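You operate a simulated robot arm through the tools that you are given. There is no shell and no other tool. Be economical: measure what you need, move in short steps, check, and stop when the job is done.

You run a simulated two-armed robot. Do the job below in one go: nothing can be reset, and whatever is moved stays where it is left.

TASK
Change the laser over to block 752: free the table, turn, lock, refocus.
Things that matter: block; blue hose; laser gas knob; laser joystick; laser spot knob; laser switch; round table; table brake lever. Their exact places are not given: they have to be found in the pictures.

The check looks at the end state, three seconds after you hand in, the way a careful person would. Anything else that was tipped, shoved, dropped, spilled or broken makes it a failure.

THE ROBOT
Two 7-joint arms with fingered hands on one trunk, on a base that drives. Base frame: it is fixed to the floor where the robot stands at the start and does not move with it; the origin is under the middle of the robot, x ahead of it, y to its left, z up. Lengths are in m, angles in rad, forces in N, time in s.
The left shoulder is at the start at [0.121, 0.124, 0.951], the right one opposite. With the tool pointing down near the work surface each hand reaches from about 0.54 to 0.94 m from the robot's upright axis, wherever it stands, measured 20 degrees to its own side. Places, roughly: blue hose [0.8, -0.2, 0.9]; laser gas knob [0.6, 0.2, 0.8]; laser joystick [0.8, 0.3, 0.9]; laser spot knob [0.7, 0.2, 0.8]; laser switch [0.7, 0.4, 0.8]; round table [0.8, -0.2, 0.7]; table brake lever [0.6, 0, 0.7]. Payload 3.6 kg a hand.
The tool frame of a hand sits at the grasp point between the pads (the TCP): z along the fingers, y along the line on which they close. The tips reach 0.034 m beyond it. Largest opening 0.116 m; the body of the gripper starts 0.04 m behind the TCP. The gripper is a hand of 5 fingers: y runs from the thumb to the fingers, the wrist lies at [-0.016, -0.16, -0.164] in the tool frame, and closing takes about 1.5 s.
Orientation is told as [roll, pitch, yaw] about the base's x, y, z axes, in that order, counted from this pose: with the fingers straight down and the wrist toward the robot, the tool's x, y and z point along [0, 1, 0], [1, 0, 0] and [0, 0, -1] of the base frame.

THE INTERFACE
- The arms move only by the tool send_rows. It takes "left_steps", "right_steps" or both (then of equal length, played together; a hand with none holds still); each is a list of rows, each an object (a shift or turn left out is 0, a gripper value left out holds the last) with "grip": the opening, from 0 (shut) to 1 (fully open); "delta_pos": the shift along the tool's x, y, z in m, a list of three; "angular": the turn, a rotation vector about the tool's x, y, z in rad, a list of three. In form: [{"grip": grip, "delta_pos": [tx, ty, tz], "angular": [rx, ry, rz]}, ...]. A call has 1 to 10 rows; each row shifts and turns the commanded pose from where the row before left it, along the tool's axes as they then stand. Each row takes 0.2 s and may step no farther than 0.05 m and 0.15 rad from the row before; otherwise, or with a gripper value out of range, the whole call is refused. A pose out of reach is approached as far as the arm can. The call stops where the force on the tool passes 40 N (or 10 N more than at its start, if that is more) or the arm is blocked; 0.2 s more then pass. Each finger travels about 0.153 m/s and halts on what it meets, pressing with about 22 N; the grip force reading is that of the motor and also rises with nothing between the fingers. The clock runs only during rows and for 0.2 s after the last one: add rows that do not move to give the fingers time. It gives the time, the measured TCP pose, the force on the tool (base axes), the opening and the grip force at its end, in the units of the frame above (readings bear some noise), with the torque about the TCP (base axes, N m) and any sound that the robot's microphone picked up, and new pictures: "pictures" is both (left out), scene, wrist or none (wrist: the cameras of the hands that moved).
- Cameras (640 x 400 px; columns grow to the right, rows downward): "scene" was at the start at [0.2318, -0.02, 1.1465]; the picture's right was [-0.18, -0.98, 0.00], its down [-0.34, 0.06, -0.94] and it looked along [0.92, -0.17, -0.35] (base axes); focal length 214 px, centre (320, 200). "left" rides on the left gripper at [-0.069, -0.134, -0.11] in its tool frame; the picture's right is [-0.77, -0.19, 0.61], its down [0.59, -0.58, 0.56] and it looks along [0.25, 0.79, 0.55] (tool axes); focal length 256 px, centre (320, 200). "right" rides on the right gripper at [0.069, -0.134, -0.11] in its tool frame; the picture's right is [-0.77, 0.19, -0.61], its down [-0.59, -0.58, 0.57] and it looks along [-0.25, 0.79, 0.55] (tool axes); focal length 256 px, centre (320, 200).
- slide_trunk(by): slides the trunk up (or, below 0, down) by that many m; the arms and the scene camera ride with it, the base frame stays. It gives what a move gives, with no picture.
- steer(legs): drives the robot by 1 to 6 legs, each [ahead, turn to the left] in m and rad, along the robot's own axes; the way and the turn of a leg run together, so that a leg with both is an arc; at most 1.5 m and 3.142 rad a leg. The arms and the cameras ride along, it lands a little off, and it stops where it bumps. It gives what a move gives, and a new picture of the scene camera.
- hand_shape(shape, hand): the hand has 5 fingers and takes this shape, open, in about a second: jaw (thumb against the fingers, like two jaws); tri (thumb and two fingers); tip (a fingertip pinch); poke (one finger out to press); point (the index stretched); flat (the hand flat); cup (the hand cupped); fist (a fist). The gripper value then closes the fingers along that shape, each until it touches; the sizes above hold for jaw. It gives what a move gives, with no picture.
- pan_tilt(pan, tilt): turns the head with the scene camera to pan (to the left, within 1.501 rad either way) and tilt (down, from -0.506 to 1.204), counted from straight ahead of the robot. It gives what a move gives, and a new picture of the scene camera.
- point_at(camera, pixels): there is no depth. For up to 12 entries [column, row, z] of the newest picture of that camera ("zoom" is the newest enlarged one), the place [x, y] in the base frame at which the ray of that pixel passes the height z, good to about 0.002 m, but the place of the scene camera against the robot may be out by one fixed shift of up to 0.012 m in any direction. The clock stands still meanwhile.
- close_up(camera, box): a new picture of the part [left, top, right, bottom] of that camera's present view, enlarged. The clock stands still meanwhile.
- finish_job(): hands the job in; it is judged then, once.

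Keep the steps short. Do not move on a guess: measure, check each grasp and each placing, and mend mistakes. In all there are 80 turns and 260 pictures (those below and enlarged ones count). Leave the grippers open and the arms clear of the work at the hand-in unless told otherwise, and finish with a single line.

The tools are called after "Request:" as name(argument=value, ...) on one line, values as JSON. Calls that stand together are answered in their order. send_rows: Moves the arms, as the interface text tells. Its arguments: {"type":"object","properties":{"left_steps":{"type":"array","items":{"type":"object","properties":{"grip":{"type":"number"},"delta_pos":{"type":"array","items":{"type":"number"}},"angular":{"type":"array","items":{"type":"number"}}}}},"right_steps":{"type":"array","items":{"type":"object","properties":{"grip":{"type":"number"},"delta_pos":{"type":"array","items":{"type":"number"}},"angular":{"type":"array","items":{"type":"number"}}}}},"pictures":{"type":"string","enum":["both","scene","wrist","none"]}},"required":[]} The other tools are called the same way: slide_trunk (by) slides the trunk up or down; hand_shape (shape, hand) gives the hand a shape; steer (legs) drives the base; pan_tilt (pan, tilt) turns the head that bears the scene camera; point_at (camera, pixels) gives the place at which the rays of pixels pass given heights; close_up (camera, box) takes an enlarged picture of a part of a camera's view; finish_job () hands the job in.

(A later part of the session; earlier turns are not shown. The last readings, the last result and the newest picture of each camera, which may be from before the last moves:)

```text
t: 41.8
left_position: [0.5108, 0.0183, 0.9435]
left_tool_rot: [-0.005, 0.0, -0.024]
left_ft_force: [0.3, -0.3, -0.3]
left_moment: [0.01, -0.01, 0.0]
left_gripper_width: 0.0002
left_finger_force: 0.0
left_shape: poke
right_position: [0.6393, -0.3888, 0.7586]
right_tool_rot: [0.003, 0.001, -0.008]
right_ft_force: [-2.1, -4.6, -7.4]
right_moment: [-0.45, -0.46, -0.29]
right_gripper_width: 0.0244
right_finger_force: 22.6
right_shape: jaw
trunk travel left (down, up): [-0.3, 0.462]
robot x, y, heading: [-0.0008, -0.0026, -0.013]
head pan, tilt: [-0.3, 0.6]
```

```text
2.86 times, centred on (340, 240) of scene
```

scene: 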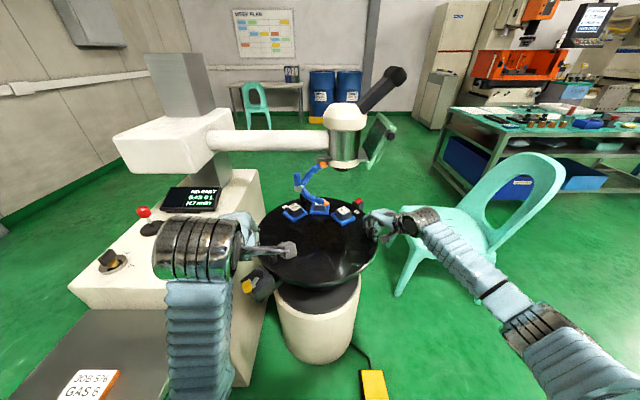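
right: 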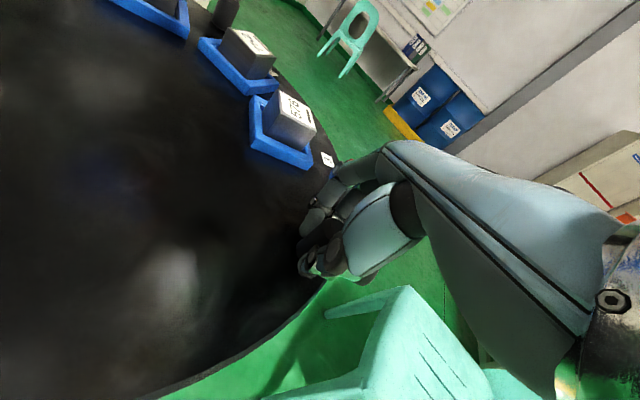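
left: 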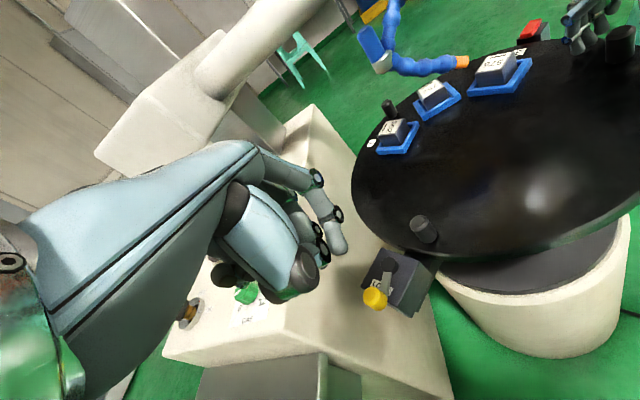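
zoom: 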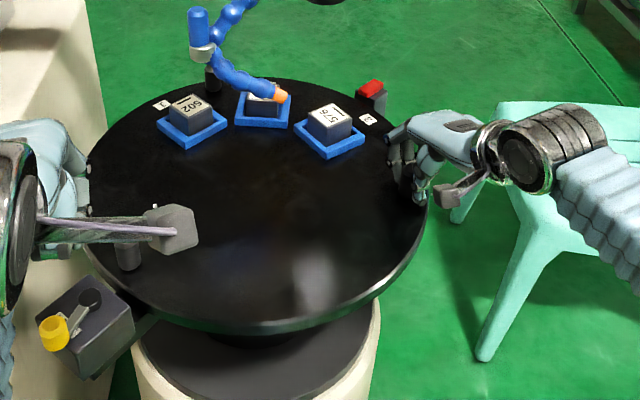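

The table is free and turns. Before going on I check the hose tip's height against block 752, which will pass near it.

Request:
point_at(camera="scene", pixels=[[327, 203, 0.76], [327, 203, 0.78], [327, 203, 0.8], [327, 203, 0.82], [299, 176, 0.9], [299, 176, 0.95]])

Request:
close_up(camera="left", box=[350, 0, 560, 160])

Request:
point_at(camera="left", pixels=[[467, 62, 0.76], [467, 62, 0.78], [467, 62, 0.8], [467, 62, 0.82]])

Request:
close_up(camera="right", box=[80, 0, 400, 250])

```text
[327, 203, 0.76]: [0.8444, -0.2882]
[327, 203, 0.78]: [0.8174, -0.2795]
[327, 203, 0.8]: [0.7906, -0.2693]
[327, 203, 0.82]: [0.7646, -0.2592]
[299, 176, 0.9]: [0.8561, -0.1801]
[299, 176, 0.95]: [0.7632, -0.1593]
```

```text
2.50 times, centred on (455, 80) of left
```

zoom: 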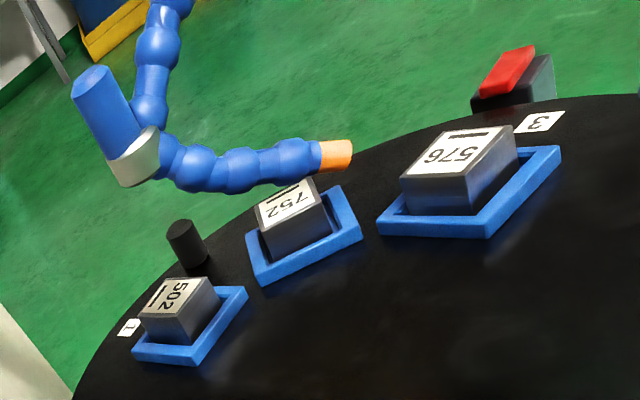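

```text
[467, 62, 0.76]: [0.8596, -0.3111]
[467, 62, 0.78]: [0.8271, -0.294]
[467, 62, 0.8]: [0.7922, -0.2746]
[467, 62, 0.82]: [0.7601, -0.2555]
```

```text
1.60 times, centred on (240, 125) of right
```

zoom: 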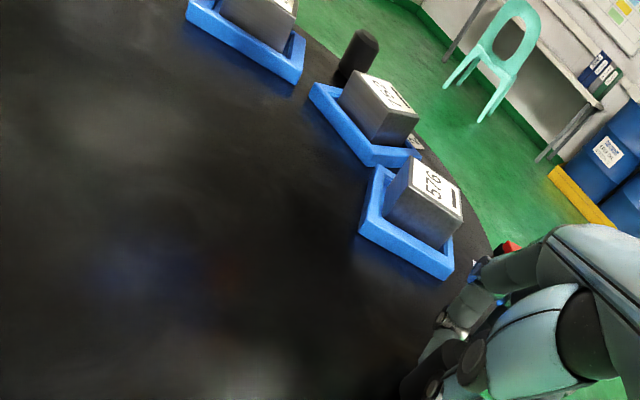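

Hose tip is ≈4 cm above the block tops – free passage. I continue the arc to about 33° of turn and check.

Request:
send_rows(right_steps=[{"delta_pos": [0.012, -0.015, 0]}, {"delta_pos": [0.013, -0.014, 0]}, {"delta_pos": [0.012, -0.013, 0]}, {"delta_pos": [0.013, -0.012, 0]}, {}], pictures="scene")

Request:
close_up(camera="scene", box=[240, 170, 440, 310])

Request:
close_up(camera="left", box=[350, 0, 560, 160])

```text
t: 43.0
left_position: [0.508, 0.0175, 0.9442]
left_tool_rot: [-0.005, -0.004, -0.024]
left_ft_force: [-0.3, -0.6, -0.4]
left_moment: [0.01, 0.01, -0.03]
left_gripper_width: 0.0
left_finger_force: 0.0
left_shape: poke
right_position: [0.5832, -0.3394, 0.7591]
right_tool_rot: [0.002, 0.005, -0.011]
right_ft_force: [-24.0, -21.0, -1.7]
right_moment: [-1.4, 0.07, -0.49]
right_gripper_width: 0.0221
right_finger_force: 21.3
right_shape: jaw
trunk travel left (down, up): [-0.3, 0.462]
robot x, y, heading: [-0.0051, 0.0024, -0.028]
head pan, tilt: [-0.3, 0.6]
```

scene: 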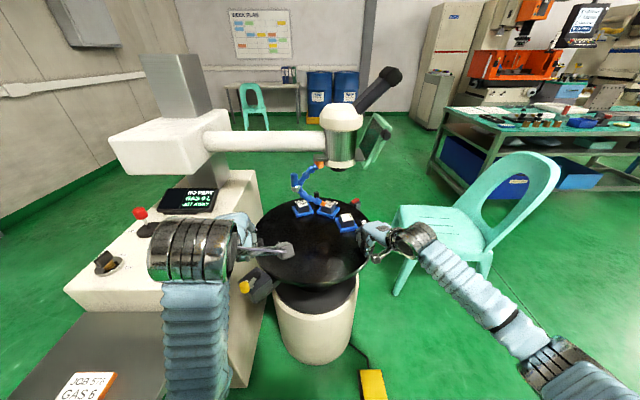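

```text
2.86 times, centred on (340, 240) of scene
```

zoom: 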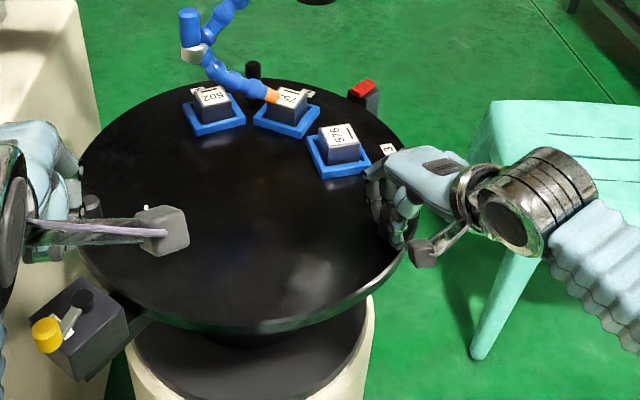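

```text
2.50 times, centred on (455, 80) of left
```

zoom: 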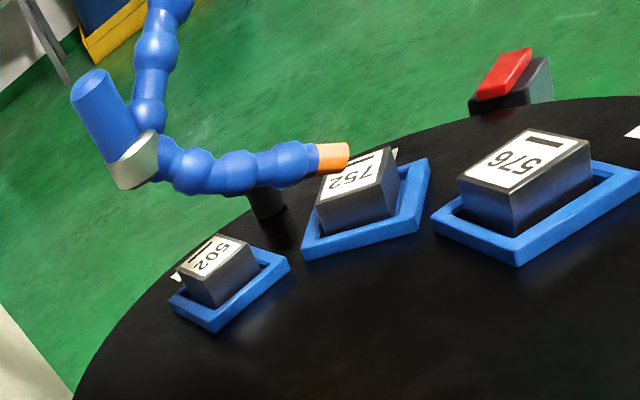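

The table turned; the reaction is now radial (my arc is slightly inside). I measure the blocks' present places.

Request:
close_up(camera="scene", box=[290, 180, 370, 240])

Request:
point_at(camera="scene", pixels=[[330, 205, 0.757], [303, 206, 0.757], [347, 218, 0.757], [317, 195, 0.747], [355, 201, 0.74], [363, 223, 0.72]])

Request:
close_up(camera="scene", box=[150, 180, 230, 225])

```text
6.67 times, centred on (330, 210) of scene
```

zoom: 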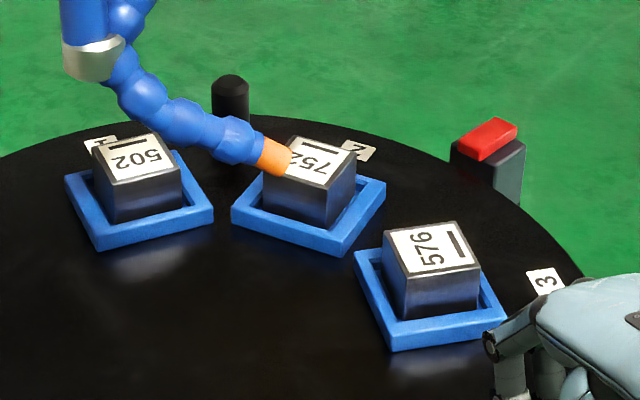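

```text
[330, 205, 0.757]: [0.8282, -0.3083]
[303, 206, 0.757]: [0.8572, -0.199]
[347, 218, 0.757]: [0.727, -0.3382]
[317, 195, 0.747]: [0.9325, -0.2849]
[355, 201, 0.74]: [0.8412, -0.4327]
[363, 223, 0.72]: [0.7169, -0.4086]
```

```text
8.00 times, centred on (190, 202) of scene
```

zoom: 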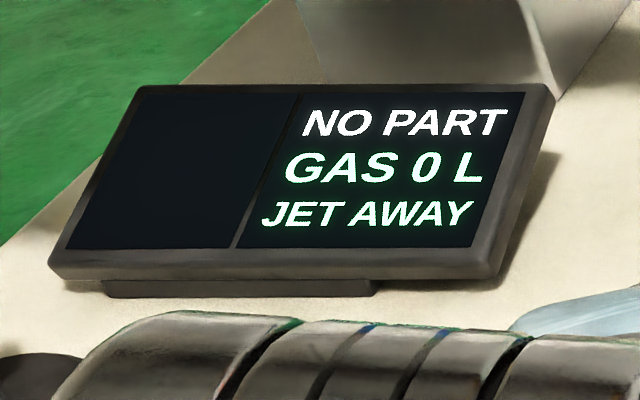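

The screen says "NO PART" – a handy indicator. 752 is at (0.828,-0.308), needs about 10° more to ≈(0.812,-0.328). I move 6° with a small outward correction.

Request:
send_rows(right_steps=[{"delta_pos": [0.004, -0.01, 0]}, {"delta_pos": [0.0085, -0.0085, 0]}, {}, {}], pictures="scene")

Request:
close_up(camera="scene", box=[290, 180, 370, 240])

Request:
close_up(camera="scene", box=[150, 180, 230, 225])

```text
t: 44.0
left_position: [0.5099, 0.0193, 0.9427]
left_tool_rot: [-0.006, -0.001, -0.024]
left_ft_force: [-0.8, -0.1, 0.4]
left_moment: [0.04, 0.0, -0.01]
left_gripper_width: 0.0
left_finger_force: 0.1
left_shape: poke
right_position: [0.5677, -0.3227, 0.759]
right_tool_rot: [0.006, 0.002, -0.007]
right_ft_force: [-6.4, -4.8, -13.2]
right_moment: [-0.51, -0.24, -0.32]
right_gripper_width: 0.0224
right_finger_force: 21.8
right_shape: jaw
trunk travel left (down, up): [-0.3, 0.462]
robot x, y, heading: [-0.0027, -0.0029, -0.015]
head pan, tilt: [-0.3, 0.6]
```

scene: 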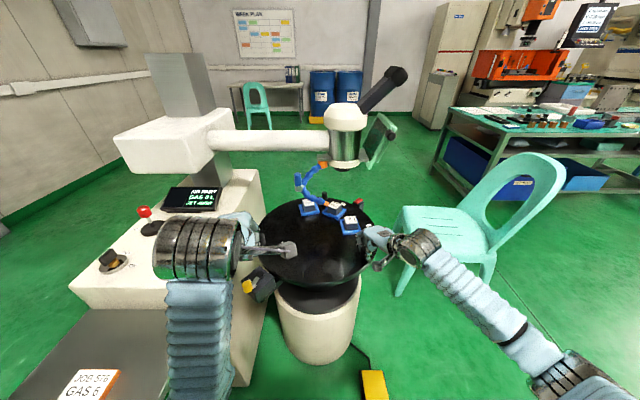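

```text
6.67 times, centred on (330, 210) of scene
```

zoom: 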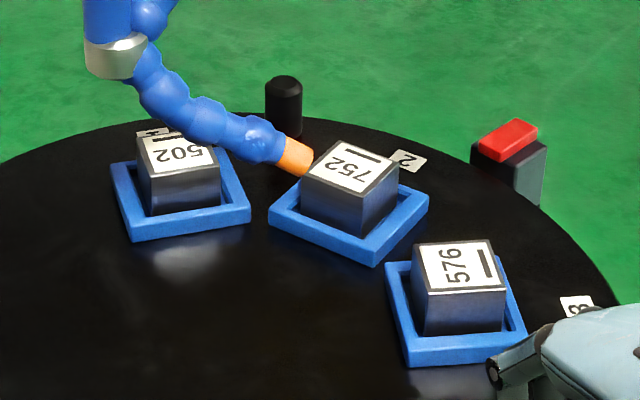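

```text
8.00 times, centred on (190, 202) of scene
```

zoom: 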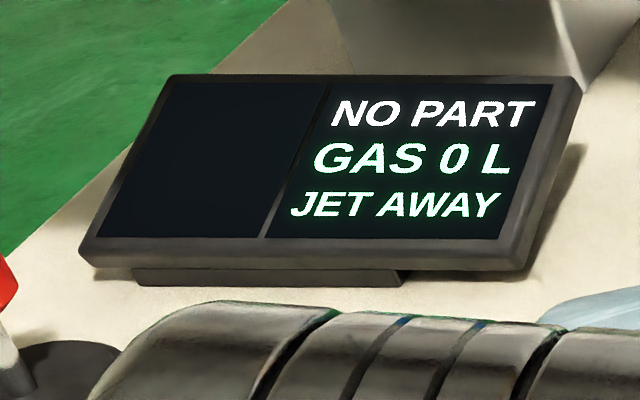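

Still "NO PART"; label 2 must come closer to the red mark. Another ~5°.

Request:
send_rows(right_steps=[{"delta_pos": [0.0075, -0.0065, 0]}, {"delta_pos": [0.0075, -0.006, 0]}, {}, {}], pictures="scene")

Request:
close_up(camera="scene", box=[290, 180, 370, 240])

Request:
close_up(camera="scene", box=[150, 180, 230, 225])

```text
t: 45.0
left_position: [0.5111, 0.0192, 0.9435]
left_tool_rot: [-0.006, 0.0, -0.024]
left_ft_force: [0.2, -0.1, -0.2]
left_moment: [0.0, -0.02, -0.02]
left_gripper_width: 0.0001
left_finger_force: 0.0
left_shape: poke
right_position: [0.5549, -0.3082, 0.76]
right_tool_rot: [0.005, -0.001, -0.007]
right_ft_force: [2.7, 1.6, -8.5]
right_moment: [-0.13, -0.33, -0.13]
right_gripper_width: 0.0234
right_finger_force: 21.7
right_shape: jaw
trunk travel left (down, up): [-0.3, 0.462]
robot x, y, heading: [-0.0041, -0.002, -0.01]
head pan, tilt: [-0.3, 0.6]
```

scene: 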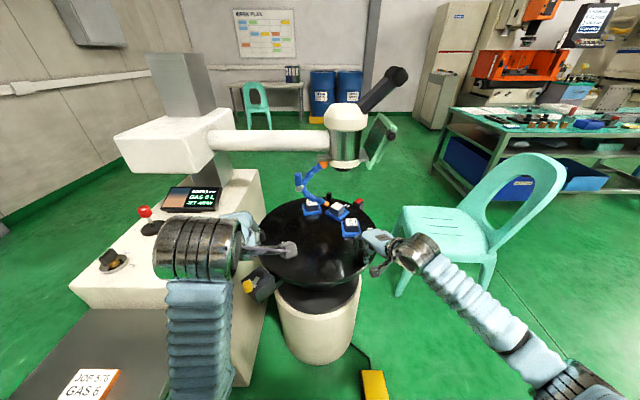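

```text
6.67 times, centred on (330, 210) of scene
```

zoom: 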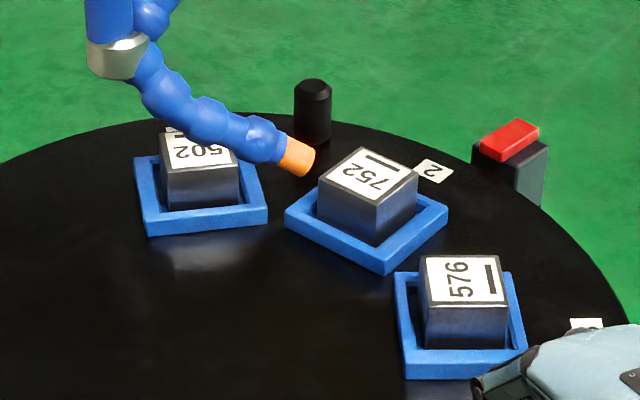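

```text
8.00 times, centred on (190, 202) of scene
```

zoom: 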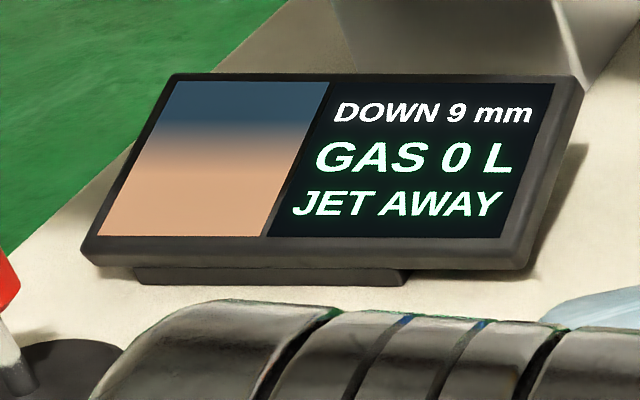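

The screen now sees the part ("DOWN 9 mm"). I check exact centring: compare with 576's original place and the red mark.

Request:
close_up(camera="left", box=[400, 0, 600, 130])

Request:
point_at(camera="scene", pixels=[[337.2, 207.7, 0.757], [347.1, 205.6, 0.72], [358.5, 201, 0.74], [350.4, 221.5, 0.757], [312, 202, 0.757], [329, 192.5, 0.747]])

```text
3.08 times, centred on (500, 65) of left
```

zoom: 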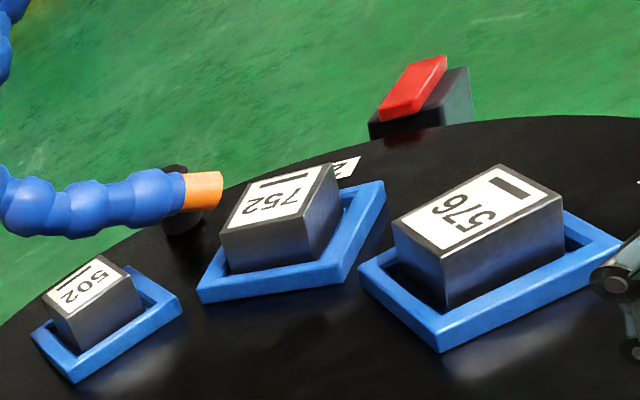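

```text
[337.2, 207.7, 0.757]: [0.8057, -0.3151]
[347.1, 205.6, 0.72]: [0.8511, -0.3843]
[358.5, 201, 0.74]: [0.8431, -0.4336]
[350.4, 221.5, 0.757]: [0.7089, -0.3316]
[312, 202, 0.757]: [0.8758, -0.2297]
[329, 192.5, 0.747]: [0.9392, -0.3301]
```

Comparing nest 2's image with nest 3's original (same camera pose, shifted by the red mark), about 3.5–4° remains. Small move.

Request:
send_rows(right_steps=[{"delta_pos": [0.006, -0.0032, 0]}, {"delta_pos": [0.006, -0.0032, 0]}, {}, {}], pictures="scene")

Request:
close_up(camera="scene", box=[320, 160, 440, 250])

Request:
close_up(camera="scene", box=[150, 180, 230, 225])

```text
t: 46.0
left_position: [0.51, 0.0186, 0.9439]
left_tool_rot: [-0.008, -0.002, -0.024]
left_ft_force: [0.5, 0.0, 0.3]
left_moment: [-0.01, -0.05, 0.01]
left_gripper_width: 0.0
left_finger_force: 0.1
left_shape: poke
right_position: [0.5492, -0.2975, 0.7603]
right_tool_rot: [0.003, -0.001, -0.006]
right_ft_force: [4.3, 2.2, -3.2]
right_moment: [-0.11, -0.35, -0.19]
right_gripper_width: 0.0239
right_finger_force: 22.0
right_shape: jaw
trunk travel left (down, up): [-0.3, 0.462]
robot x, y, heading: [-0.001, 0.0021, -0.012]
head pan, tilt: [-0.3, 0.6]
```

scene: 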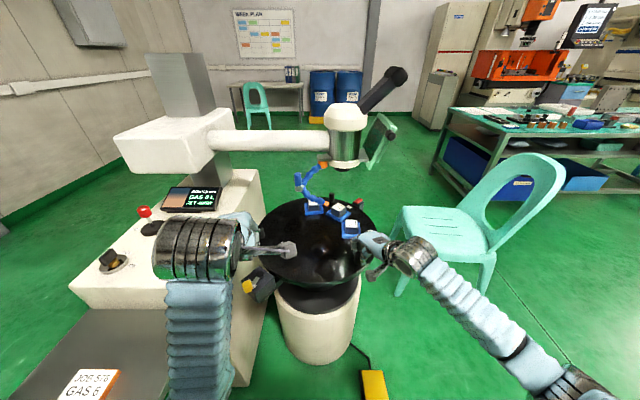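

```text
4.44 times, centred on (380, 205) of scene
```

zoom: 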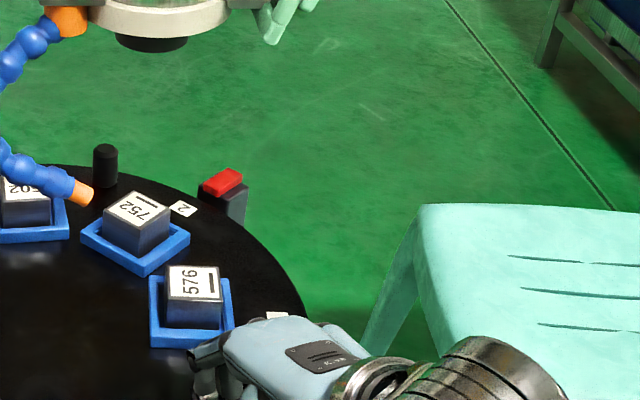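

```text
8.00 times, centred on (190, 202) of scene
```

zoom: 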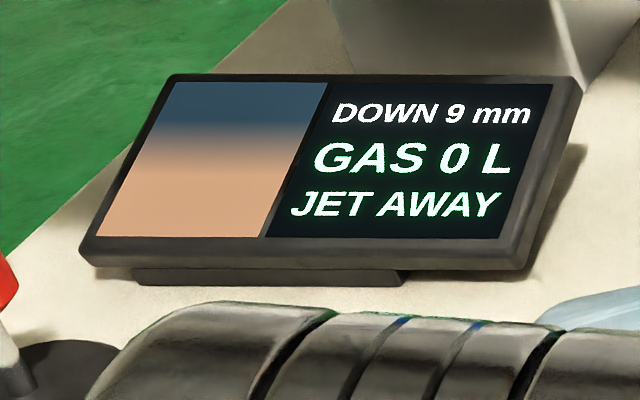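

Nest 2 now matches nest 3's old image within ~1 mm (block-to-red offset −87,33 vs −85,33). I nudge 2 mm more and measure the lever knob for locking (yellow top at 372,297 in the left view).

Request:
send_rows(right_steps=[{"delta_pos": [0.002, -0.001, 0]}, {}], left_steps=[{}, {}], pictures="wrist")

Request:
close_up(camera="scene", box=[320, 160, 440, 250])

Request:
point_at(camera="left", pixels=[[372, 297, 0.757], [389, 266, 0.745], [385, 297, 0.757]])

```text
t: 46.6
left_position: [0.5102, 0.02, 0.9422]
left_tool_rot: [-0.006, -0.001, -0.025]
left_ft_force: [-0.3, -0.1, 0.4]
left_moment: [0.02, 0.0, -0.02]
left_gripper_width: 0.0002
left_finger_force: 0.0
left_shape: poke
right_position: [0.548, -0.2946, 0.7602]
right_tool_rot: [0.004, -0.001, -0.007]
right_ft_force: [4.9, 2.3, -1.3]
right_moment: [-0.06, -0.38, -0.19]
right_gripper_width: 0.0241
right_finger_force: 21.9
right_shape: jaw
trunk travel left (down, up): [-0.3, 0.462]
robot x, y, heading: [0.0016, -0.0039, -0.014]
head pan, tilt: [-0.3, 0.6]
```

right: 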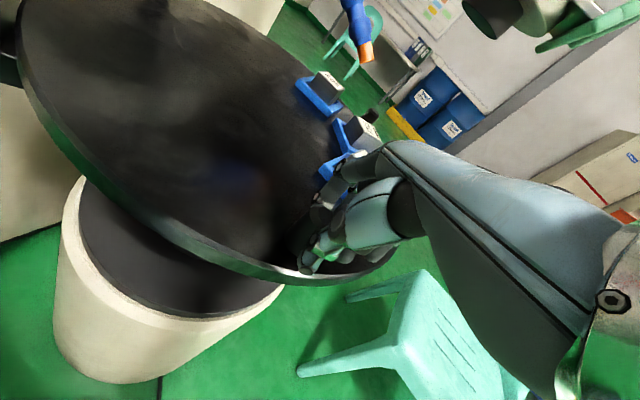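
left: 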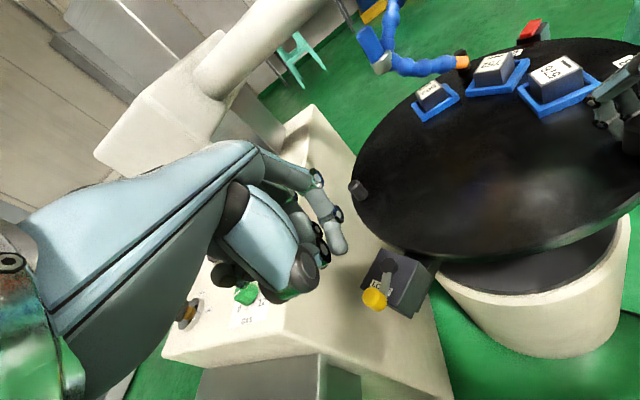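

```text
4.44 times, centred on (380, 205) of scene
```

zoom: 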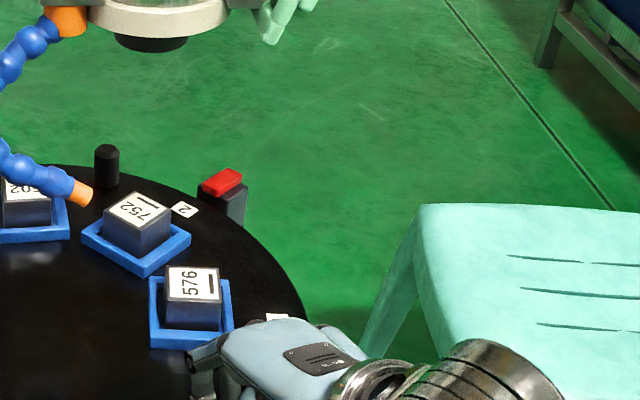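

```text
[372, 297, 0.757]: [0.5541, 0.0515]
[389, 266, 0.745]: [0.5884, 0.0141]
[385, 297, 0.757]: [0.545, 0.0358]
```

Knob now at (0.554,0.0515). To push it back I must go near the console; I measure the console's top edge.

Request:
point_at(camera="scene", pixels=[[170, 303, 0.8], [165, 300, 0.8], [258, 172, 0.8], [80, 282, 0.8]])

Request:
point_at(camera="left", pixels=[[318, 105, 0.8], [351, 160, 0.8], [332, 353, 0.8], [165, 352, 0.8], [318, 345, 0.8]])

Request:
close_up(camera="left", box=[150, 90, 450, 400])

```text
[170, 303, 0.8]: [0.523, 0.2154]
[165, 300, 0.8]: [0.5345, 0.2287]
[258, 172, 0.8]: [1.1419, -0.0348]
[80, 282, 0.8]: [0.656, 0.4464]
```

```text
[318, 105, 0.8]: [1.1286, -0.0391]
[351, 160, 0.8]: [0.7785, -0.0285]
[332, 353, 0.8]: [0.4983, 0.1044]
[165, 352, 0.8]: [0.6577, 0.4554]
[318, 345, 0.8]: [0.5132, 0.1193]
```

```text
1.29 times, centred on (300, 245) of left
```

zoom: 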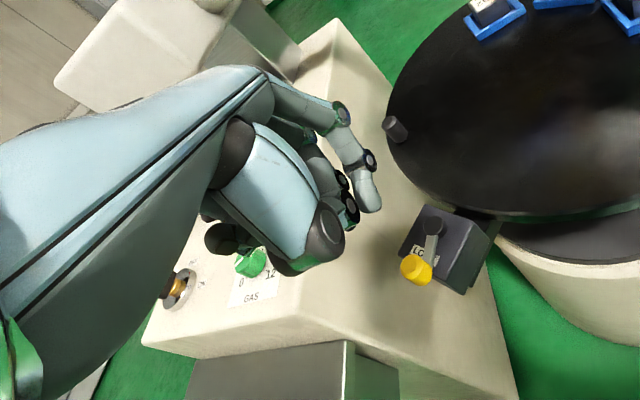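

The console's top edge is at y≈0.19 there, so there's room. I place the index on the far (+x,+y) side of the knob.

Request:
send_rows(left_steps=[{"delta_pos": [0.02, 0.0235, 0.027]}, {"delta_pos": [0.02, 0.0235, 0.027]}, {"delta_pos": [0.02, 0.023, 0.029]}, {"delta_pos": [0, 0, 0.03]}, {"delta_pos": [0, 0, 0.03]}, {"delta_pos": [0, 0, 0.018]}, {}], pictures="wrist")

Request:
close_up(camera="left", box=[270, 150, 450, 340])

Request:
close_up(camera="scene", box=[200, 210, 310, 310])

```text
t: 48.2
left_position: [0.581, 0.0752, 0.7799]
left_tool_rot: [-0.006, 0.0, -0.024]
left_ft_force: [-0.1, -0.2, 0.3]
left_moment: [0.01, -0.01, 0.01]
left_gripper_width: 0.0001
left_finger_force: 0.0
left_shape: poke
right_position: [0.5472, -0.2962, 0.7593]
right_tool_rot: [0.003, 0.001, -0.008]
right_ft_force: [4.0, 2.8, -1.8]
right_moment: [-0.02, -0.4, -0.05]
right_gripper_width: 0.0238
right_finger_force: 21.9
right_shape: jaw
trunk travel left (down, up): [-0.3, 0.462]
robot x, y, heading: [-0.0004, 0.0015, -0.009]
head pan, tilt: [-0.3, 0.6]
```

left: 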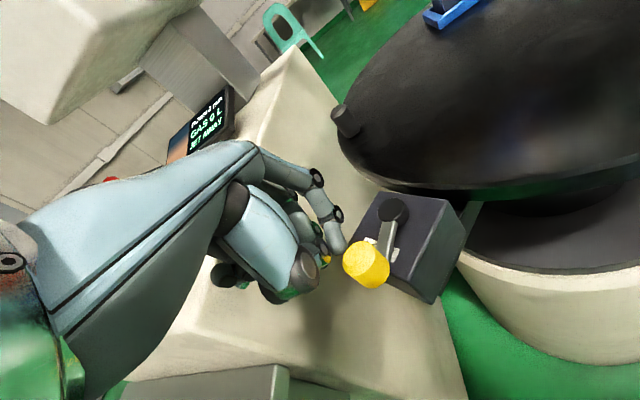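

```text
2.11 times, centred on (360, 245) of left
```

zoom: 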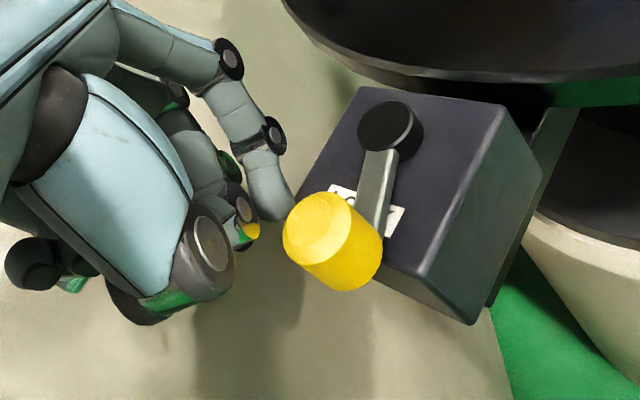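

```text
4.00 times, centred on (255, 260) of scene
```

zoom: 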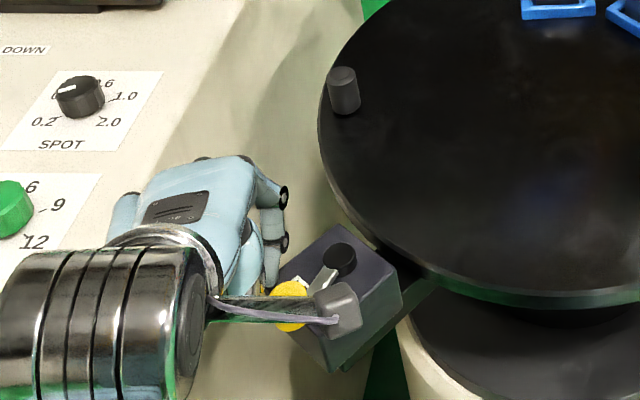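

The fingertip touches the knob's far side. Now push it back along the arc toward its original place.

Request:
send_rows(left_steps=[{"delta_pos": [-0.008, -0.013, 0]}, {"delta_pos": [-0.01, -0.013, 0]}, {"delta_pos": [-0.014, -0.01, 0]}, {"delta_pos": [-0.014, -0.006, 0]}], pictures="wrist")

Request:
close_up(camera="left", box=[270, 150, 450, 340])

```text
t: 49.2
left_position: [0.5393, 0.0307, 0.7831]
left_tool_rot: [-0.008, -0.002, -0.025]
left_ft_force: [2.9, 2.4, -0.1]
left_moment: [0.05, -0.06, 0.1]
left_gripper_width: 0.0001
left_finger_force: 0.1
left_shape: poke
right_position: [0.5482, -0.2956, 0.7599]
right_tool_rot: [0.001, 0.0, -0.006]
right_ft_force: [3.3, 1.2, 0.1]
right_moment: [0.0, -0.38, -0.07]
right_gripper_width: 0.0236
right_finger_force: 21.8
right_shape: jaw
trunk travel left (down, up): [-0.3, 0.462]
robot x, y, heading: [0.0012, -0.0, -0.02]
head pan, tilt: [-0.3, 0.6]
```

left: 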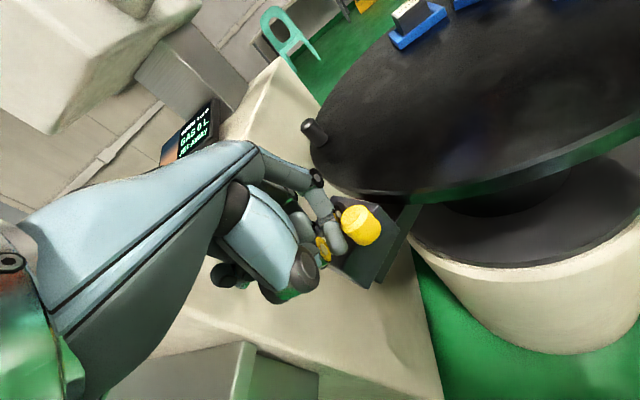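

```text
2.11 times, centred on (360, 245) of left
```

zoom: 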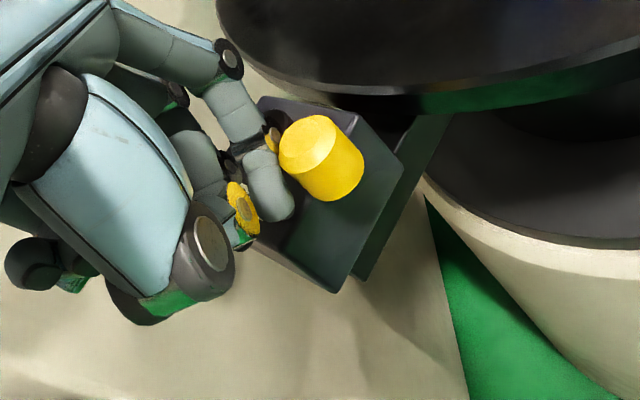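

The knob is nearly back. I keep pushing gently until it meets its stop.

Request:
send_rows(left_steps=[{"delta_pos": [-0.007, 0.002, 0]}, {"delta_pos": [-0.006, 0.002, 0]}, {}], pictures="wrist")

Request:
point_at(camera="left", pixels=[[353, 219, 0.757]])

Request:
close_up(camera="left", box=[270, 150, 450, 340])

```text
t: 50.0
left_position: [0.544, 0.0276, 0.7812]
left_tool_rot: [0.015, -0.001, -0.02]
left_ft_force: [-2.1, 10.1, -0.1]
left_moment: [0.19, 0.06, 0.06]
left_gripper_width: 0.0001
left_finger_force: 0.1
left_shape: poke
right_position: [0.5482, -0.2948, 0.7595]
right_tool_rot: [0.002, 0.001, -0.008]
right_ft_force: [6.0, -1.3, -2.5]
right_moment: [-0.05, -0.39, -0.13]
right_gripper_width: 0.0238
right_finger_force: 22.0
right_shape: jaw
trunk travel left (down, up): [-0.3, 0.462]
robot x, y, heading: [-0.0029, 0.0024, -0.01]
head pan, tilt: [-0.3, 0.6]
```

left: 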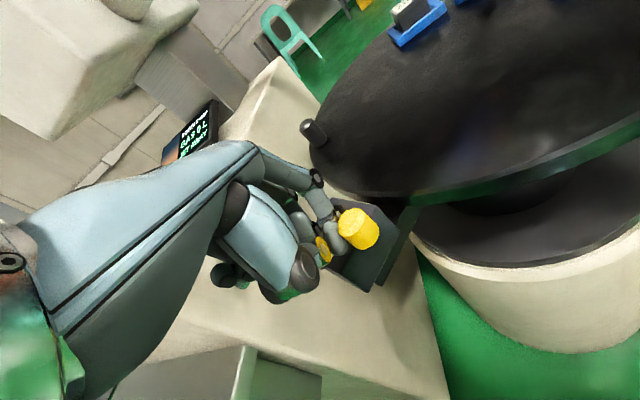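

```text
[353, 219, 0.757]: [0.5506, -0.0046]
```

```text
2.11 times, centred on (360, 245) of left
```

zoom: 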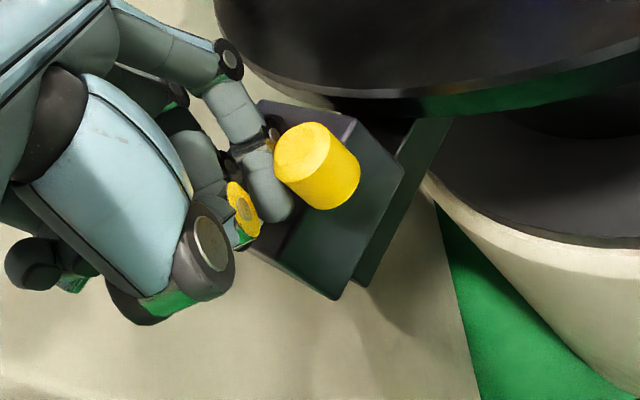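

The knob is back at (0.551,-0.005) – its original locked place – with 10 N against the stop. I withdraw the left finger and test the lock with a 6 mm pull on the peg (then return).

Request:
send_rows(left_steps=[{"delta_pos": [0.012, -0.004, 0]}, {"delta_pos": [0, 0, -0.04]}, {"delta_pos": [0, -0.01, -0.04]}, {"delta_pos": [0, -0.02, -0.04]}, {"delta_pos": [0, -0.02, -0.04]}], right_steps=[{}, {}, {}, {}, {}], pictures="none")

Request:
send_rows(right_steps=[{"delta_pos": [0.006, -0.003, 0]}, {}], pictures="none")

Request:
close_up(camera="scene", box=[320, 160, 440, 250])

```text
t: 51.2
left_position: [0.496, 0.0499, 0.94]
left_tool_rot: [0.049, -0.01, -0.004]
left_ft_force: [-0.2, 0.8, 0.6]
left_moment: [-0.01, -0.01, -0.05]
left_gripper_width: 0.0
left_finger_force: 0.0
left_shape: poke
right_position: [0.5493, -0.295, 0.7594]
right_tool_rot: [0.003, 0.001, -0.007]
right_ft_force: [4.3, 0.7, -1.1]
right_moment: [0.01, -0.38, -0.08]
right_gripper_width: 0.0237
right_finger_force: 22.2
right_shape: jaw
trunk travel left (down, up): [-0.3, 0.462]
robot x, y, heading: [-0.0025, -0.0005, -0.01]
head pan, tilt: [-0.3, 0.6]
```

```text
t: 51.8
left_position: [0.4965, 0.0484, 0.9404]
left_tool_rot: [0.044, -0.012, -0.001]
left_ft_force: [-0.2, -0.1, 0.2]
left_moment: [0.0, -0.01, 0.01]
left_gripper_width: 0.0001
left_finger_force: 0.1
left_shape: poke
right_position: [0.5468, -0.2917, 0.7607]
right_tool_rot: [0.0, 0.0, -0.013]
right_ft_force: [13.3, -16.5, 0.6]
right_moment: [-0.24, -0.56, -0.33]
right_gripper_width: 0.0248
right_finger_force: 21.9
right_shape: jaw
trunk travel left (down, up): [-0.3, 0.462]
robot x, y, heading: [0.002, 0.0004, -0.014]
head pan, tilt: [-0.3, 0.6]
```

```text
4.44 times, centred on (380, 205) of scene
```

zoom: 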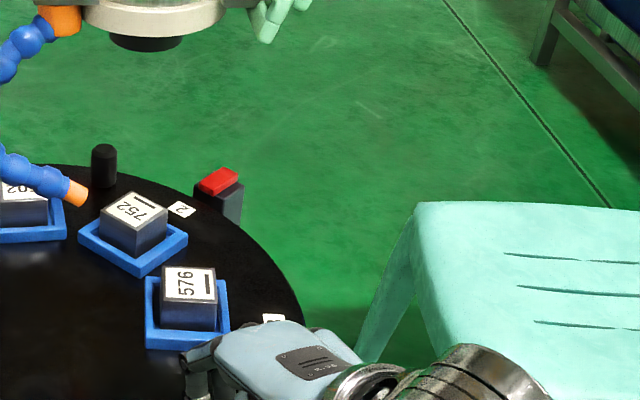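

Locked: 21 N resisted, no motion. Release the peg, lift the right hand and withdraw.

Request:
send_rows(right_steps=[{"delta_pos": [-0.006, 0.003, 0]}, {"grip": 0.6}, {"grip": 0.8}, {}, {"delta_pos": [0, 0, -0.03]}, {"delta_pos": [0, 0, -0.04]}, {"delta_pos": [-0.02, -0.02, -0.04]}, {"delta_pos": [-0.04, -0.02, -0.02]}, {"grip": 1, "delta_pos": [-0.04, -0.01, -0.02]}, {}], pictures="scene")

Request:
close_up(camera="scene", box=[240, 170, 440, 310])

Request:
close_up(camera="scene", box=[60, 180, 240, 310])

```text
t: 54.0
left_position: [0.4962, 0.047, 0.9419]
left_tool_rot: [0.044, -0.017, -0.005]
left_ft_force: [-0.3, -0.2, -0.2]
left_moment: [0.01, 0.05, 0.01]
left_gripper_width: 0.0001
left_finger_force: 0.2
left_shape: poke
right_position: [0.4974, -0.3953, 0.908]
right_tool_rot: [0.001, 0.001, -0.006]
right_ft_force: [-0.2, 0.0, 0.0]
right_moment: [0.01, 0.0, -0.01]
right_gripper_width: 0.1161
right_finger_force: 0.1
right_shape: jaw
trunk travel left (down, up): [-0.3, 0.462]
robot x, y, heading: [0.0005, 0.0002, -0.011]
head pan, tilt: [-0.3, 0.6]
```

scene: 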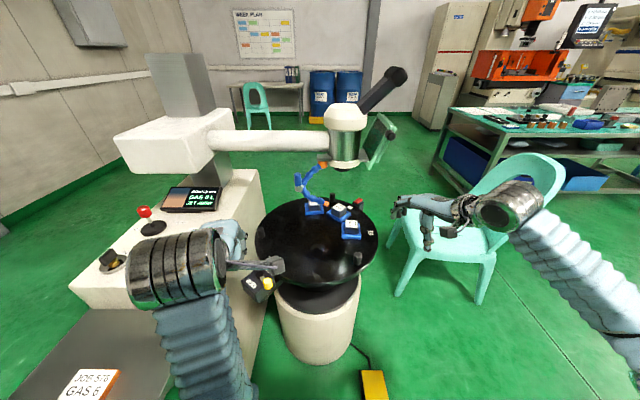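

```text
2.86 times, centred on (340, 240) of scene
```

zoom: 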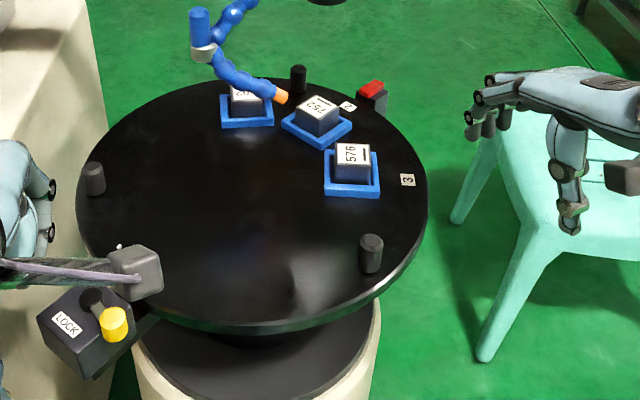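

```text
3.08 times, centred on (150, 245) of scene
```

zoom: 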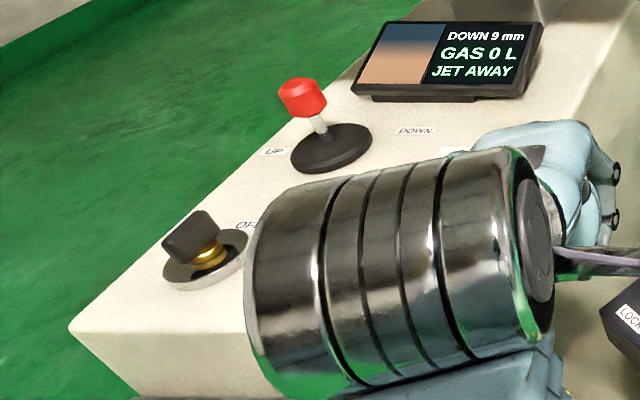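

Table done: label 2 next to red, lever at original. Next the joystick: I measure knob, base and the UP/DOWN labels.

Request:
point_at(camera="scene", pixels=[[144.5, 212, 0.9], [144.5, 212, 0.88], [152, 229, 0.81], [135, 229, 0.8], [181, 223, 0.8], [110, 263, 0.83]])

Request:
send_rows(left_steps=[{"delta_pos": [0.02, -0.03, -0.03]}, {"delta_pos": [0.03, -0.01, -0.03]}, {"delta_pos": [0.035, 0, -0.03]}, {"delta_pos": [0.035, 0, -0.02]}, {}])

```text
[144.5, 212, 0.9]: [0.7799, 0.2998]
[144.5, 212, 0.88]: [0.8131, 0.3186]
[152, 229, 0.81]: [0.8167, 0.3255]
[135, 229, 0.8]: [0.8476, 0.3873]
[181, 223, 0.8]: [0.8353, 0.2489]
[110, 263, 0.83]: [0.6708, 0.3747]
```

```text
t: 55.2
left_position: [0.4946, 0.1529, 0.9645]
left_tool_rot: [0.044, -0.017, 0.006]
left_ft_force: [0.1, 0.3, -0.4]
left_moment: [0.01, 0.03, -0.02]
left_gripper_width: 0.0
left_finger_force: 0.0
left_shape: poke
left hand out of reach, approached as far as the arm can: row 1, 2, 3, 4
right_position: [0.4982, -0.3947, 0.9076]
right_tool_rot: [0.004, 0.0, -0.007]
right_ft_force: [0.0, -0.1, 0.1]
right_moment: [0.01, 0.01, -0.02]
right_gripper_width: 0.1157
right_finger_force: 0.0
right_shape: jaw
trunk travel left (down, up): [-0.3, 0.462]
robot x, y, heading: [0.0014, -0.0002, -0.017]
head pan, tilt: [-0.3, 0.6]
```

scene: 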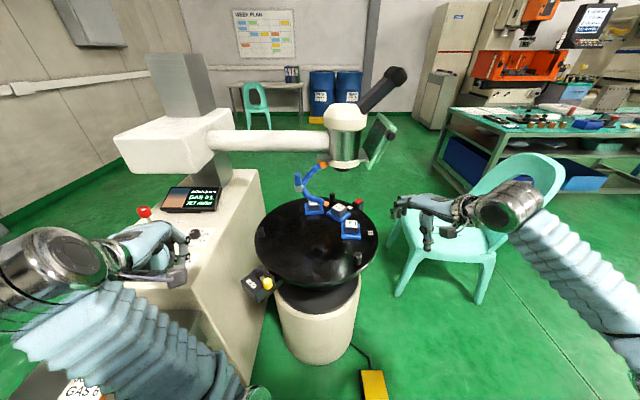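
left: 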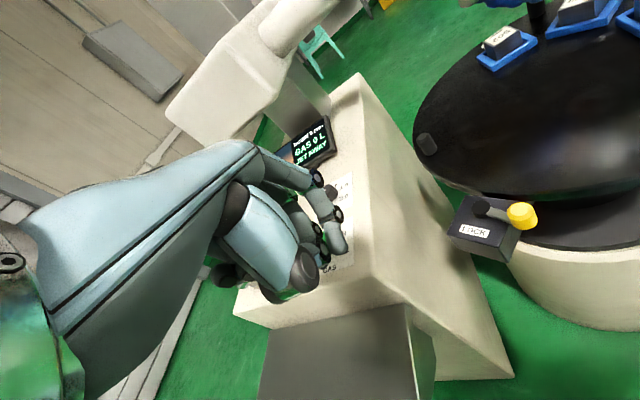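

Joystick knob ≈(0.815,0.32,0.88); UP lies at +y, DOWN at −y. Before reaching in I check where the laser arm's box hangs.

Request:
point_at(camera="scene", pixels=[[133, 180, 1.0], [133, 180, 1.05], [133, 180, 1.1], [196, 188, 1.0], [196, 188, 1.05], [196, 188, 1.1]])

Request:
point_at(camera="left", pixels=[[168, 108, 1.0], [168, 108, 1.05], [168, 108, 1.1], [222, 150, 1.0], [222, 150, 1.05], [222, 150, 1.1]])

Request:
close_up(camera="scene", box=[90, 80, 270, 280])

Request:
close_up(camera="left", box=[140, 0, 380, 180])

```text
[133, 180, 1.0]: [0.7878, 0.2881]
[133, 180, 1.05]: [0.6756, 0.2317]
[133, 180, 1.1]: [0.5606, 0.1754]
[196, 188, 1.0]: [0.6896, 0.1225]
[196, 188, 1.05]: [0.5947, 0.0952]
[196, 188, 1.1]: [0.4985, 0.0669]
```

```text
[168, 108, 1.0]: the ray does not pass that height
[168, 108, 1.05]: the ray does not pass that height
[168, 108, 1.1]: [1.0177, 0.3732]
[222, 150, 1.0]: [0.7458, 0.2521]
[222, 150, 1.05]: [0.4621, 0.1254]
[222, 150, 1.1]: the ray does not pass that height
```

```text
2.00 times, centred on (180, 180) of scene
```

zoom: 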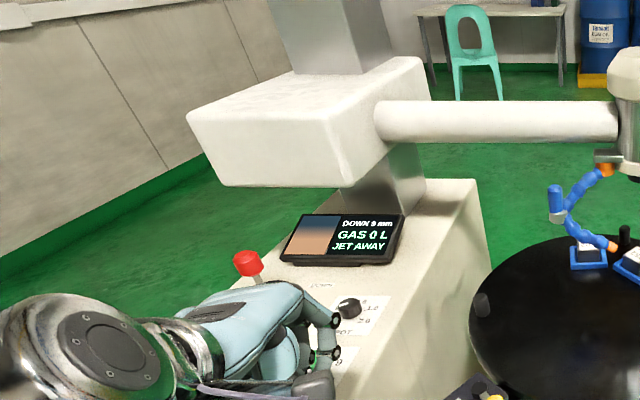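

```text
2.22 times, centred on (260, 90) of left
```

zoom: 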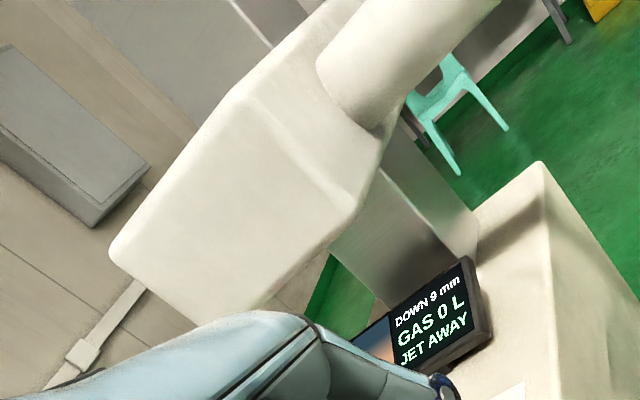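

Request:
point_at(camera="scene", pixels=[[192.5, 174, 0.95], [192.5, 174, 1.0], [192.5, 174, 1.05], [113.5, 137.5, 1.05], [113.5, 137.5, 1.1], [113.5, 137.5, 1.15]])

Request:
point_at(camera="left", pixels=[[267, 106, 0.95], [267, 106, 1.0], [267, 106, 1.05], [164.6, 108, 1.1], [164.6, 108, 1.12], [164.6, 108, 1.15]])

```text
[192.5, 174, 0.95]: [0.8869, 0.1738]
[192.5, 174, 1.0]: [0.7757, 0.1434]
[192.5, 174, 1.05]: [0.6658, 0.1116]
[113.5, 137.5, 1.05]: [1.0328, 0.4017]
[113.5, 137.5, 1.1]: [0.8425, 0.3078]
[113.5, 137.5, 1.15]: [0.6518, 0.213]
```

```text
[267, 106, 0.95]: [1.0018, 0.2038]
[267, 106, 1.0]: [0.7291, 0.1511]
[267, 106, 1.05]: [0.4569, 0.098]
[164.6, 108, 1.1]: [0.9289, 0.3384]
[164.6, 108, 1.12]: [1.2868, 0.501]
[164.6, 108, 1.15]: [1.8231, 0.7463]
```

The arm box's front lower edge is at z≈0.985, x≈0.81, y 0.155–0.32, so I'll approach the joystick from +y with the hand tilted forward. First travel to ≈(0.70,0.37,0.965), then tilt by 0.5 rad.

Request:
send_rows(left_steps=[{"delta_pos": [0.036, 0.034, -0.002]}, {"delta_pos": [0.036, 0.034, -0.002]}, {"delta_pos": [0.036, 0.034, -0.002]}, {"delta_pos": [0.036, 0.034, -0.002]}, {"delta_pos": [0.036, 0.034, 0]}, {"delta_pos": [0.036, 0.034, 0]}, {"angular": [-0.125, -0.03, 0]}, {"angular": [-0.125, 0, 0]}, {"angular": [-0.125, 0, 0]}, {"angular": [-0.125, 0, 0]}])

Request:
close_up(camera="scene", box=[60, 100, 260, 300])

```text
t: 57.4
left_position: [0.6985, 0.3432, 0.9671]
left_tool_rot: [-0.045, -0.504, -0.006]
left_ft_force: [0.1, -0.8, 0.4]
left_moment: [0.01, 0.01, -0.02]
left_gripper_width: 0.0
left_finger_force: 0.2
left_shape: poke
right_position: [0.4974, -0.3947, 0.9064]
right_tool_rot: [0.002, 0.0, -0.007]
right_ft_force: [-1.2, -0.1, -0.5]
right_moment: [0.05, -0.01, 0.02]
right_gripper_width: 0.1158
right_finger_force: 0.0
right_shape: jaw
trunk travel left (down, up): [-0.3, 0.462]
robot x, y, heading: [-0.0014, -0.0001, -0.014]
head pan, tilt: [-0.3, 0.6]
```

scene: 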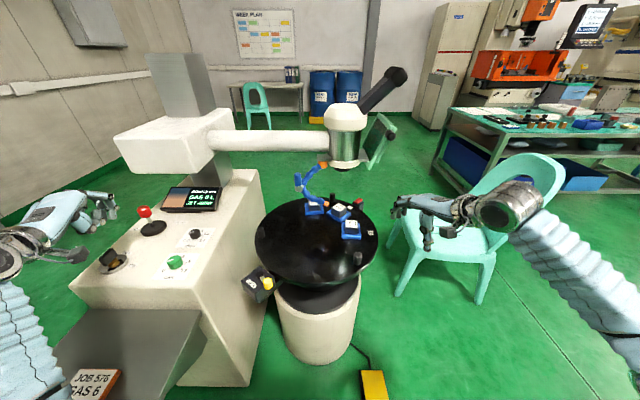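
left: 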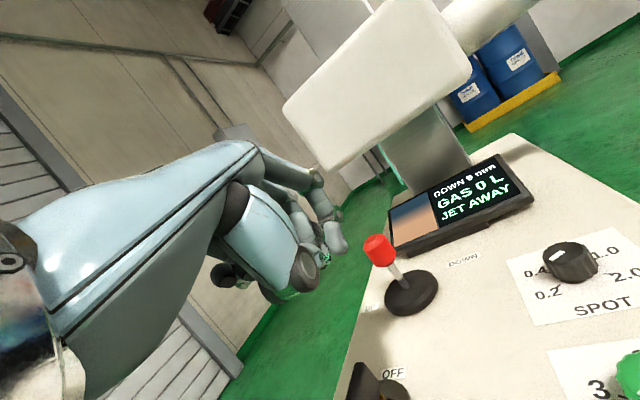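

```text
2.00 times, centred on (160, 200) of scene
```

zoom: 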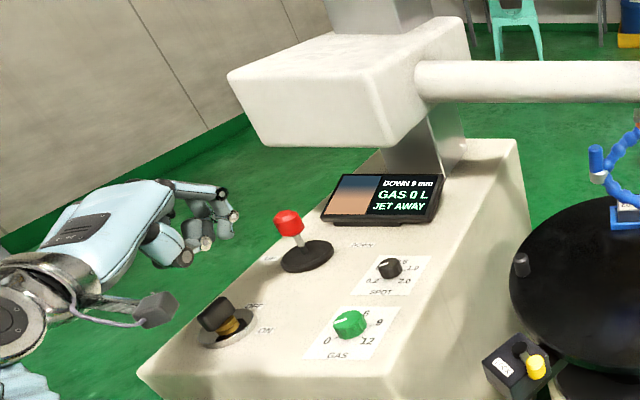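

Good view. I triangulate the red knob with the left camera (379,250) and scene (144.5,211).

Request:
point_at(camera="left", pixels=[[379, 250, 0.86], [379, 250, 0.88], [379, 250, 0.9], [412, 290, 0.805], [465, 260, 0.8], [413, 310, 0.8]])

Request:
point_at(camera="scene", pixels=[[144.5, 211.5, 0.86], [144.5, 211.5, 0.88], [144.5, 211.5, 0.9], [153, 228, 0.805]])

Request:
close_up(camera="left", box=[330, 140, 640, 400])

```text
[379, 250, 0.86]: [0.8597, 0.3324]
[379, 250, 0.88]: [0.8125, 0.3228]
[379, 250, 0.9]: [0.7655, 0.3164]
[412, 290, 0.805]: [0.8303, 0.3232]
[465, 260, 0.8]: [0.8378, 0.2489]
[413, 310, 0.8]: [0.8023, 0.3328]
```

```text
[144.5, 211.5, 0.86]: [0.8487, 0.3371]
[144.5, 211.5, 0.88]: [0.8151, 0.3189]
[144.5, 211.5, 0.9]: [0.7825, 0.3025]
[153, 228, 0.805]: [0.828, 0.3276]
```

```text
1.54 times, centred on (485, 270) of left
```

zoom: 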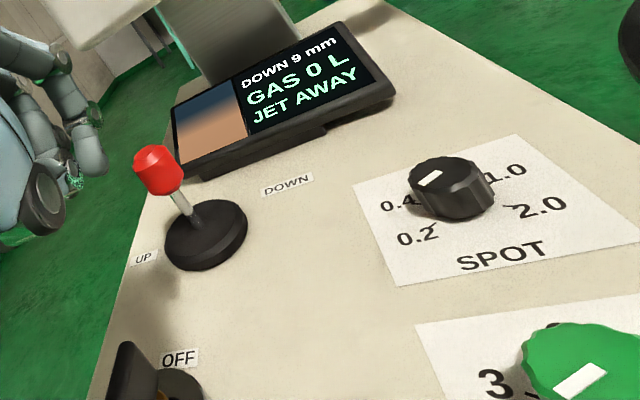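

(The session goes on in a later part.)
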